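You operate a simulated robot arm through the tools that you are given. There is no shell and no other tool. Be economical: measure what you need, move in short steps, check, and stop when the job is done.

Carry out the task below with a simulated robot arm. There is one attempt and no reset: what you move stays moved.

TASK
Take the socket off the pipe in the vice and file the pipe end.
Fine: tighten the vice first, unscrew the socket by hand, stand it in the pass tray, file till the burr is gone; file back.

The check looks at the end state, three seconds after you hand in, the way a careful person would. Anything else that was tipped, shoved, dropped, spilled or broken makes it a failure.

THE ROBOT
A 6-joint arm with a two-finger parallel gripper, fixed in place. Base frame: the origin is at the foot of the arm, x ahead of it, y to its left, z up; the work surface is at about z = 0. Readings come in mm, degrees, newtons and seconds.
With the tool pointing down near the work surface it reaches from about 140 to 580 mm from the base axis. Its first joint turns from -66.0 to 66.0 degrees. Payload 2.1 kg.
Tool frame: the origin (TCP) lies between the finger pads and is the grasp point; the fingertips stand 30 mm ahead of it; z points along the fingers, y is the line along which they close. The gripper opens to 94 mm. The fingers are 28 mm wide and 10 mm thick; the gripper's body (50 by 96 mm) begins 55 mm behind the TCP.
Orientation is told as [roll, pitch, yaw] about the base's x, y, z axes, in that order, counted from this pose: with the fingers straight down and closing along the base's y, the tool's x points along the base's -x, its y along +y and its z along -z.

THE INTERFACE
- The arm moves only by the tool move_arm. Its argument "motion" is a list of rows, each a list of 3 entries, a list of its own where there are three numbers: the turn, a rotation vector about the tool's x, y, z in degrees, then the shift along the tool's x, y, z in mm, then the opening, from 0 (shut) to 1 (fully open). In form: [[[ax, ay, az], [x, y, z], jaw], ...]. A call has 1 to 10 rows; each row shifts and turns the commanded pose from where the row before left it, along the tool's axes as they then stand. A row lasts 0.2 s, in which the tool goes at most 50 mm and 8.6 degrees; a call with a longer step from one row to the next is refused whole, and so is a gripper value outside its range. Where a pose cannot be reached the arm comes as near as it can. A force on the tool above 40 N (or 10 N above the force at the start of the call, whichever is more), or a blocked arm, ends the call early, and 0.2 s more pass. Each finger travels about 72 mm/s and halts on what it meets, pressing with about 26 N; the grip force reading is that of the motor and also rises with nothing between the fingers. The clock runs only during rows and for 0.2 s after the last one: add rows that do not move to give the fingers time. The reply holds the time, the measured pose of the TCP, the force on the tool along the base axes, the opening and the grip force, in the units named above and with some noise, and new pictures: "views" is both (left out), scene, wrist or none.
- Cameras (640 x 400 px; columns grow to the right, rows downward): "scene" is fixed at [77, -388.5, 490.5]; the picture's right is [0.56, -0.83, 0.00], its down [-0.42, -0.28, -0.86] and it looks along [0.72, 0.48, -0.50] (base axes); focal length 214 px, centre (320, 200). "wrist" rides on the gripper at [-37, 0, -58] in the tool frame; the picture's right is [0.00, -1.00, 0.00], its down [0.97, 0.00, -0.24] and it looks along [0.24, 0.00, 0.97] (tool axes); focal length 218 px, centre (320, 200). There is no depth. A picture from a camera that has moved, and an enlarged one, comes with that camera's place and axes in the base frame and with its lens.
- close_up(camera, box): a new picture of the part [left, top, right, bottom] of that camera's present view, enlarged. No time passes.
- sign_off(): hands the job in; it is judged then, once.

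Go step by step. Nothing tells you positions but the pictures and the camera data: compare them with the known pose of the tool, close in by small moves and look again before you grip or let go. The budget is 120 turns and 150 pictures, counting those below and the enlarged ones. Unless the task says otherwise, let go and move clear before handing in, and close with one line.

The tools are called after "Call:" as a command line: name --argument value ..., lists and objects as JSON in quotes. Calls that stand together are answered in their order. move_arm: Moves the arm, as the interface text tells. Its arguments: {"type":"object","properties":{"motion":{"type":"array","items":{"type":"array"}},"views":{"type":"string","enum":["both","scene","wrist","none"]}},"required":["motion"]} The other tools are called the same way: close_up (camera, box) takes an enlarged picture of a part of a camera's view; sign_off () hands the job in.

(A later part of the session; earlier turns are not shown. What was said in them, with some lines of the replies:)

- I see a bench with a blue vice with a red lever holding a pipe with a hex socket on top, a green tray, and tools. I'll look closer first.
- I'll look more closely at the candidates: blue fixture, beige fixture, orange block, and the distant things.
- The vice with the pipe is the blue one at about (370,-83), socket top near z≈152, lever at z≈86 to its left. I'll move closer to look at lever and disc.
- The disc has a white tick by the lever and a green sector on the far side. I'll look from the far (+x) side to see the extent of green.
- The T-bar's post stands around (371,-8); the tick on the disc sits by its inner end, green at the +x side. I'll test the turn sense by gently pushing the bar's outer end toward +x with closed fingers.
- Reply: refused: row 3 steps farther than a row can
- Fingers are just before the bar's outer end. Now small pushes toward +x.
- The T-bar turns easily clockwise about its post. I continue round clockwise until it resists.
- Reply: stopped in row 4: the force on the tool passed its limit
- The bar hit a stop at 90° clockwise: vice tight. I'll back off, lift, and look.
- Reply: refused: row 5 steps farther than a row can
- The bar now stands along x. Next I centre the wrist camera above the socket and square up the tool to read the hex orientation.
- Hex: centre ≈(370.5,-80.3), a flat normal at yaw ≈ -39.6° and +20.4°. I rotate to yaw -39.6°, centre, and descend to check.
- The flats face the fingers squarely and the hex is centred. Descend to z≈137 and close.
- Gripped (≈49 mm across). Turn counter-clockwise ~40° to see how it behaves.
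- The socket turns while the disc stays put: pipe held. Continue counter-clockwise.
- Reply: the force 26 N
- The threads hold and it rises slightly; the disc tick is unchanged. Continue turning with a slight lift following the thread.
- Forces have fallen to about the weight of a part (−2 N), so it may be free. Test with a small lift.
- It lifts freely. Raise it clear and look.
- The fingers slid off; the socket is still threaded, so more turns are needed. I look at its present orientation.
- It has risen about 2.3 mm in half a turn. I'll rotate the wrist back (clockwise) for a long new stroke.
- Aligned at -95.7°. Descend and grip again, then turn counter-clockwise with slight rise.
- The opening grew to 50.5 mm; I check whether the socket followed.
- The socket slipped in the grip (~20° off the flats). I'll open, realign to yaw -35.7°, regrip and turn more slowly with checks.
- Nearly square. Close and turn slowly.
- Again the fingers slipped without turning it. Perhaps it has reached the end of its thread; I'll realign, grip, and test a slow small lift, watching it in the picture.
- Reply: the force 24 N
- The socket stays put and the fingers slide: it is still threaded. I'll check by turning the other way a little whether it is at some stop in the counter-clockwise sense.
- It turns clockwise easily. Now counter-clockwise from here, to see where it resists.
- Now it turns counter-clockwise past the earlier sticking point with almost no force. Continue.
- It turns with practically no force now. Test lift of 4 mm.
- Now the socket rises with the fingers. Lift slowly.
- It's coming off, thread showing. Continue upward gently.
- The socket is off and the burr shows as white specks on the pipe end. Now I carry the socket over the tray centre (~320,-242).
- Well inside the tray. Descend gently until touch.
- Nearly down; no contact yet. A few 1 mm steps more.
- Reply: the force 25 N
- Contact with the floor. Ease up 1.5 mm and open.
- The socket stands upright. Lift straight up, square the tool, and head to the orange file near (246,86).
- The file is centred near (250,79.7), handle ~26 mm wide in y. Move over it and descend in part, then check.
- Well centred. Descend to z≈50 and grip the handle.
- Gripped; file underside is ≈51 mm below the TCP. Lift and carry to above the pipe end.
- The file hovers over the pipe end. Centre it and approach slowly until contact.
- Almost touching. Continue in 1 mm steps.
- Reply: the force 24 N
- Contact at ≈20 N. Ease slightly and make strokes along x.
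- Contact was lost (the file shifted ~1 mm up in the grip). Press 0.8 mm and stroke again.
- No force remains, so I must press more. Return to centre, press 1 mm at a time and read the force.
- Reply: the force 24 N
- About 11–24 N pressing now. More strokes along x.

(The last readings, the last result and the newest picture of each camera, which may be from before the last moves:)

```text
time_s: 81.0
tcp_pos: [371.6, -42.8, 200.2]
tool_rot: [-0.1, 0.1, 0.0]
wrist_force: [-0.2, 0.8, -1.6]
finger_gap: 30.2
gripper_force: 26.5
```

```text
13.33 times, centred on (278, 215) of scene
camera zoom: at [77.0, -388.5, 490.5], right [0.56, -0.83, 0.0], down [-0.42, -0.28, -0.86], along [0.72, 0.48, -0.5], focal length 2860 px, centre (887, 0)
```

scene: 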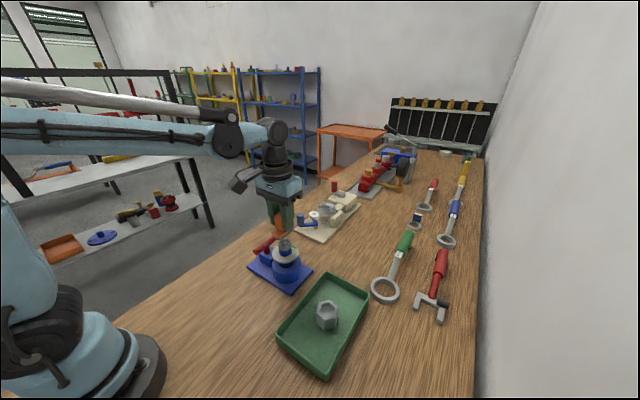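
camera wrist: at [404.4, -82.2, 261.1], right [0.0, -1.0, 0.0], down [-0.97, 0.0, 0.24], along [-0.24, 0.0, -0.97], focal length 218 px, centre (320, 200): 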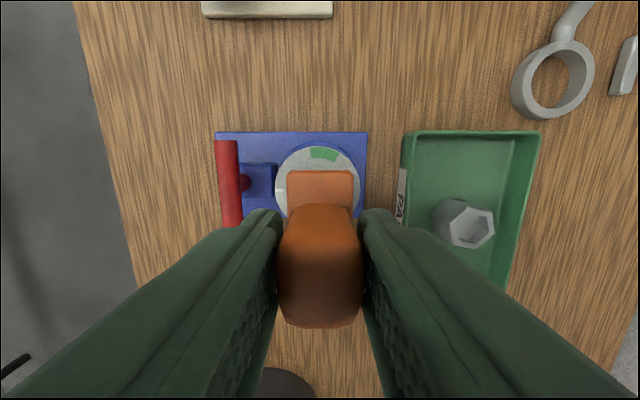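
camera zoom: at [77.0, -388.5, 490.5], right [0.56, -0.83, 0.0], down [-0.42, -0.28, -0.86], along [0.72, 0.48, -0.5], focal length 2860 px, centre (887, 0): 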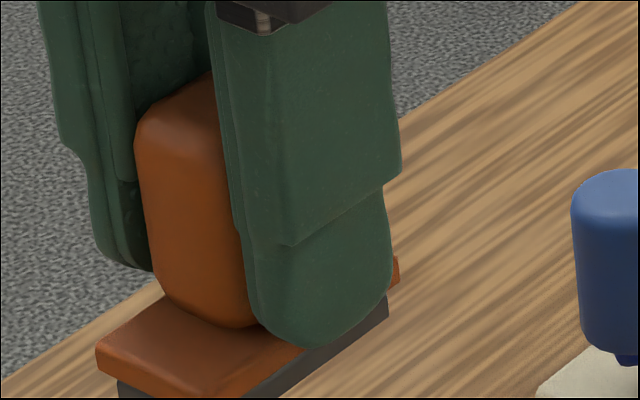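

The burr is gone; the pipe end is clean. Now take the file back to its place at (250.5, 80).

Call:
move_arm --motion '[[[0, 0, 0], [20, 20, 0], 0], [[0, 0, 0], [26, 26, 0], 0], [[0, 0, 0], [26, 26, 0], 0], [[0, 0, 0], [26, 26, 0], 0], [[0, 0, 0], [23.5, 25.5, 0], 0], [[0, 0, 0], [0, 0, 30], 0], [[0, 0, 0], [0, 0, 40], 0], [[0, 0, 0], [0, 0, 40], 0], [[0, 0, 0], [0, 0, 25], 0], [[0, 0, 0], [0, 0, 5], 0]]'

Call:
close_up --camera "scene" --box '[180, 220, 260, 300]'

```text
time_s: 83.2
tcp_pos: [249.5, 79.9, 58.9]
tool_rot: [-0.1, 0.2, 0.0]
wrist_force: [-0.3, 0.9, -1.2]
finger_gap: 30.1
gripper_force: 26.3
camera wrist: at [286.0, 79.2, 116.9], right [0.0, -1.0, 0.0], down [-0.97, 0.0, 0.24], along [-0.24, 0.0, -0.97], focal length 218 px, centre (320, 200)
```

scene: 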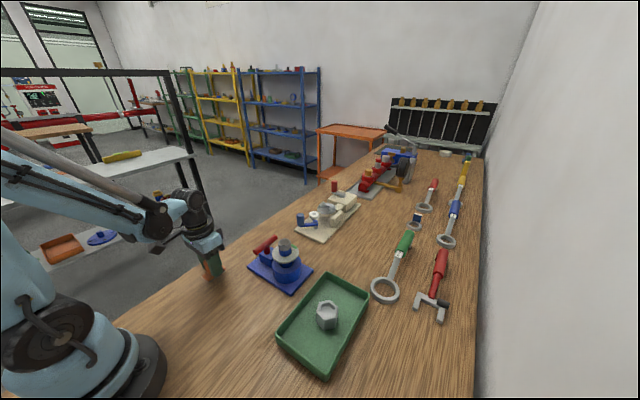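
wrist: 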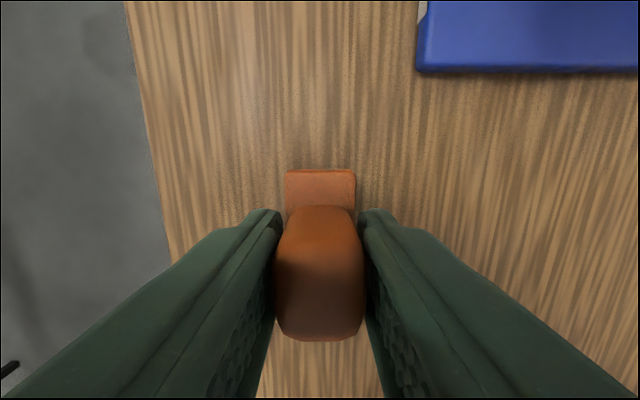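

```text
5.00 times, centred on (220, 260) of scene
camera zoom: at [77.0, -388.5, 490.5], right [0.56, -0.83, 0.0], down [-0.42, -0.28, -0.86], along [0.72, 0.48, -0.5], focal length 1072 px, centre (820, -100)
```

zoom: 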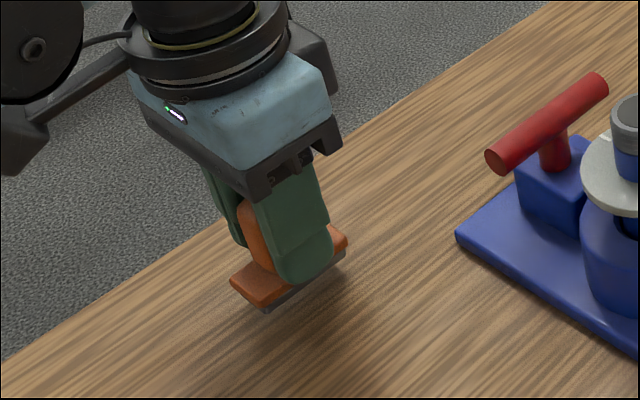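

Over its place, some mm above the bench. Lower in small steps to contact.

Call:
move_arm --motion '[[[0, 0, 0], [0, 0, 4], 0], [[0, 0, 0], [0, 0, 2], 0], [[0, 0, 0], [0, 0, 1.5], 0], [[0, 0, 0], [0, 0, 1], 0], [[0, 0, 0], [0, 0, 0], 0]]' --views "none"

Call:
move_arm --motion '[[[0, 0, 0], [0, 0, 1], 0], [[0, 0, 0], [0, 0, 1], 0], [[0, 0, 0], [0, 0, 0], 0]]' --views "none"

Call:
close_up --camera "scene" --box '[180, 220, 260, 300]'

```text
time_s: 84.4
tcp_pos: [249.7, 77.8, 51.2]
tool_rot: [-0.1, 0.1, 0.0]
wrist_force: [0.6, 0.3, -1.6]
finger_gap: 30.1
gripper_force: 26.0
```

```text
time_s: 85.2
tcp_pos: [250.0, 78.7, 48.3]
tool_rot: [0.1, 0.1, 0.0]
wrist_force: [-0.6, -1.1, -1.2]
finger_gap: 30.3
gripper_force: 26.1
```

```text
5.00 times, centred on (220, 260) of scene
camera zoom: at [77.0, -388.5, 490.5], right [0.56, -0.83, 0.0], down [-0.42, -0.28, -0.86], along [0.72, 0.48, -0.5], focal length 1072 px, centre (820, -100)
```

zoom: 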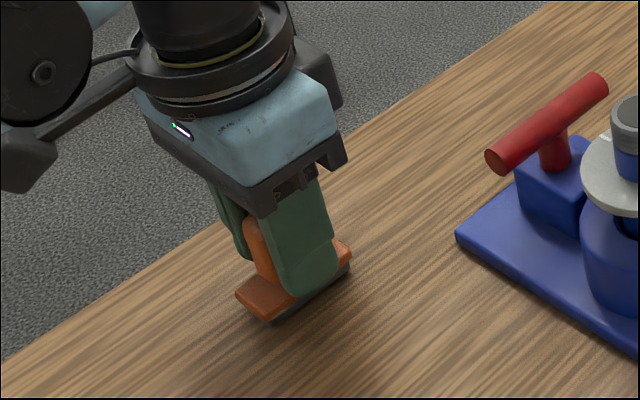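

Call:
move_arm --motion '[[[0, 0, 0], [0, 0, 0.7], 0], [[0, 0, 0], [0, 0, 0.7], 0], [[0, 0, 0], [0, 0, 0], 0]]' --views "none"

Call:
move_arm --motion '[[[0, 0, 0], [0, 0, 0.6], 0], [[0, 0, 0], [0, 0, 0], 0]]' --views "none"

```text
time_s: 86.0
tcp_pos: [249.8, 78.4, 48.8]
tool_rot: [-0.1, 0.1, -0.1]
wrist_force: [0.4, -0.4, -1.1]
finger_gap: 30.3
gripper_force: 25.5
```

```text
time_s: 86.6
tcp_pos: [249.1, 79.4, 47.1]
tool_rot: [-0.1, 0.1, 0.0]
wrist_force: [0.5, 0.4, -2.1]
finger_gap: 30.0
gripper_force: 25.5
```

Call:
move_arm --motion '[[[0, 0, 0], [0, 0, 0.7], 0], [[0, 0, 0], [0, 0, 0], 0]]' --views "none"

Call:
move_arm --motion '[[[0, 0, 0], [0, 0, 0.7], 0], [[0, 0, 0], [0, 0, 0], 0]]' --views "none"

Call:
move_arm --motion '[[[0, 0, 0], [0, 0, 0.7], 0], [[0, 0, 0], [0, 0, 0], 0]]' --views "none"

```text
time_s: 87.2
tcp_pos: [249.5, 78.0, 46.6]
tool_rot: [0.0, 0.2, 0.0]
wrist_force: [-1.1, -2.4, 22.3]
finger_gap: 29.9
gripper_force: 26.4
```

```text
time_s: 87.8
tcp_pos: [249.1, 79.5, 45.4]
tool_rot: [0.0, 0.0, 0.0]
wrist_force: [1.4, -3.4, 24.5]
finger_gap: 30.3
gripper_force: 26.1
```

```text
time_s: 88.4
tcp_pos: [249.5, 79.2, 45.5]
tool_rot: [0.0, 0.0, 0.0]
wrist_force: [4.3, -4.0, 23.7]
finger_gap: 30.0
gripper_force: 26.2
```

The file is on the bench. Open and lift away.

Call:
move_arm --motion '[[[0, 0, 0], [0, 0, -1], 0.2], [[0, 0, 0], [0, 0, 0], 0.4], [[0, 0, 0], [0, 0, 0], 0.7], [[0, 0, 0], [0, 0, 0], 0.7], [[0, 0, 0], [0, 0, -20], 0.7], [[0, 0, 0], [0, 0, -45], 0.7], [[0, 0, 0], [0, 0, -45], 0.7], [[0, 0, 0], [0, 0, -45], 0.7], [[0, 0, 0], [0, 0, -30], 0.7], [[0, 0, 0], [0, 0, 0], 0.7]]'

Call:
close_up --camera "scene" --box '[180, 220, 380, 390]'

Call:
close_up --camera "wrist" --box '[220, 0, 640, 260]'

```text
time_s: 90.6
tcp_pos: [249.1, 79.7, 232.2]
tool_rot: [0.0, 0.1, 0.0]
wrist_force: [-0.2, -1.4, 0.0]
finger_gap: 66.2
gripper_force: 0.0
camera wrist: at [286.3, 79.1, 291.1], right [0.0, -1.0, 0.0], down [-0.97, 0.0, 0.24], along [-0.24, 0.0, -0.97], focal length 218 px, centre (320, 200)
```

scene: 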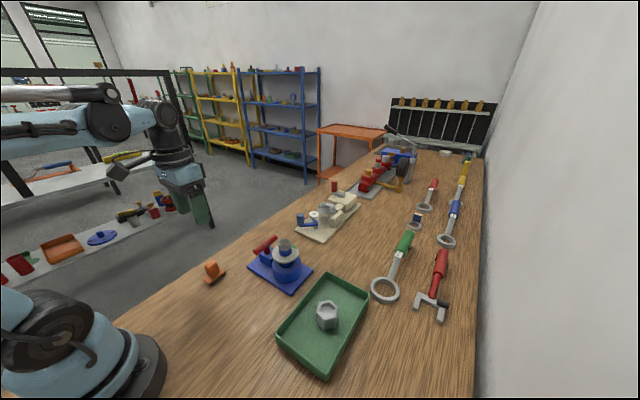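
wrist: 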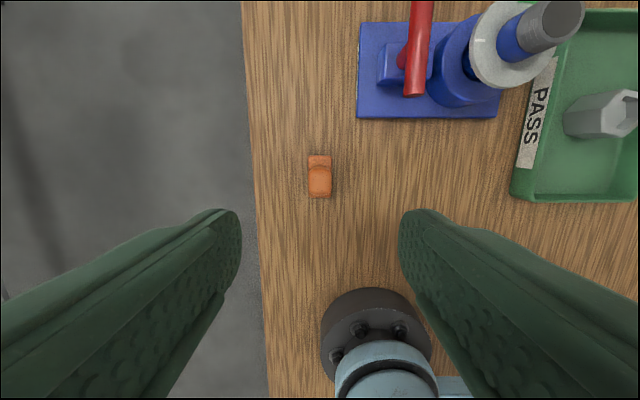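

```text
2.35 times, centred on (280, 305) of scene
camera zoom: at [77.0, -388.5, 490.5], right [0.56, -0.83, 0.0], down [-0.42, -0.28, -0.86], along [0.72, 0.48, -0.5], focal length 505 px, centre (414, -47)
```

zoom: 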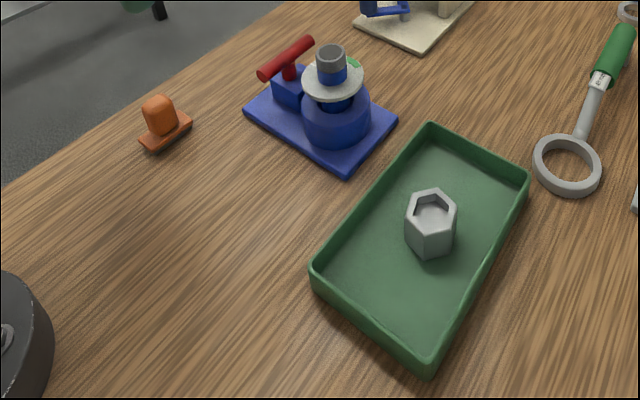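

```text
1.52 times, centred on (430, 130) of wrist
camera zoom: at [286.3, 79.1, 291.1], right [0.0, -1.0, 0.0], down [-0.97, 0.0, 0.24], along [-0.24, 0.0, -0.97], focal length 333 px, centre (152, 307)
```

zoom: 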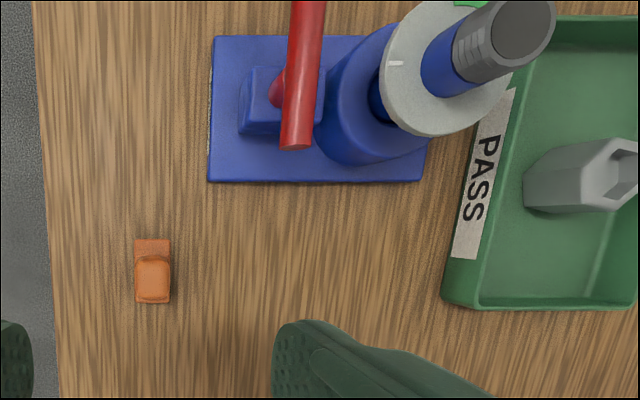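

The vice bar is at its stop, the pipe end is clean, the socket stands in the tray, and the file is back in place with the arm clear. I'm handing in.

Call:
sign_off

```text
The job is handed in.
```

The job is handed in: I tightened the vice, unscrewed the socket with the gripper and stood it upright in the PASS tray, filed the pipe end until no burr showed, and put the file back.
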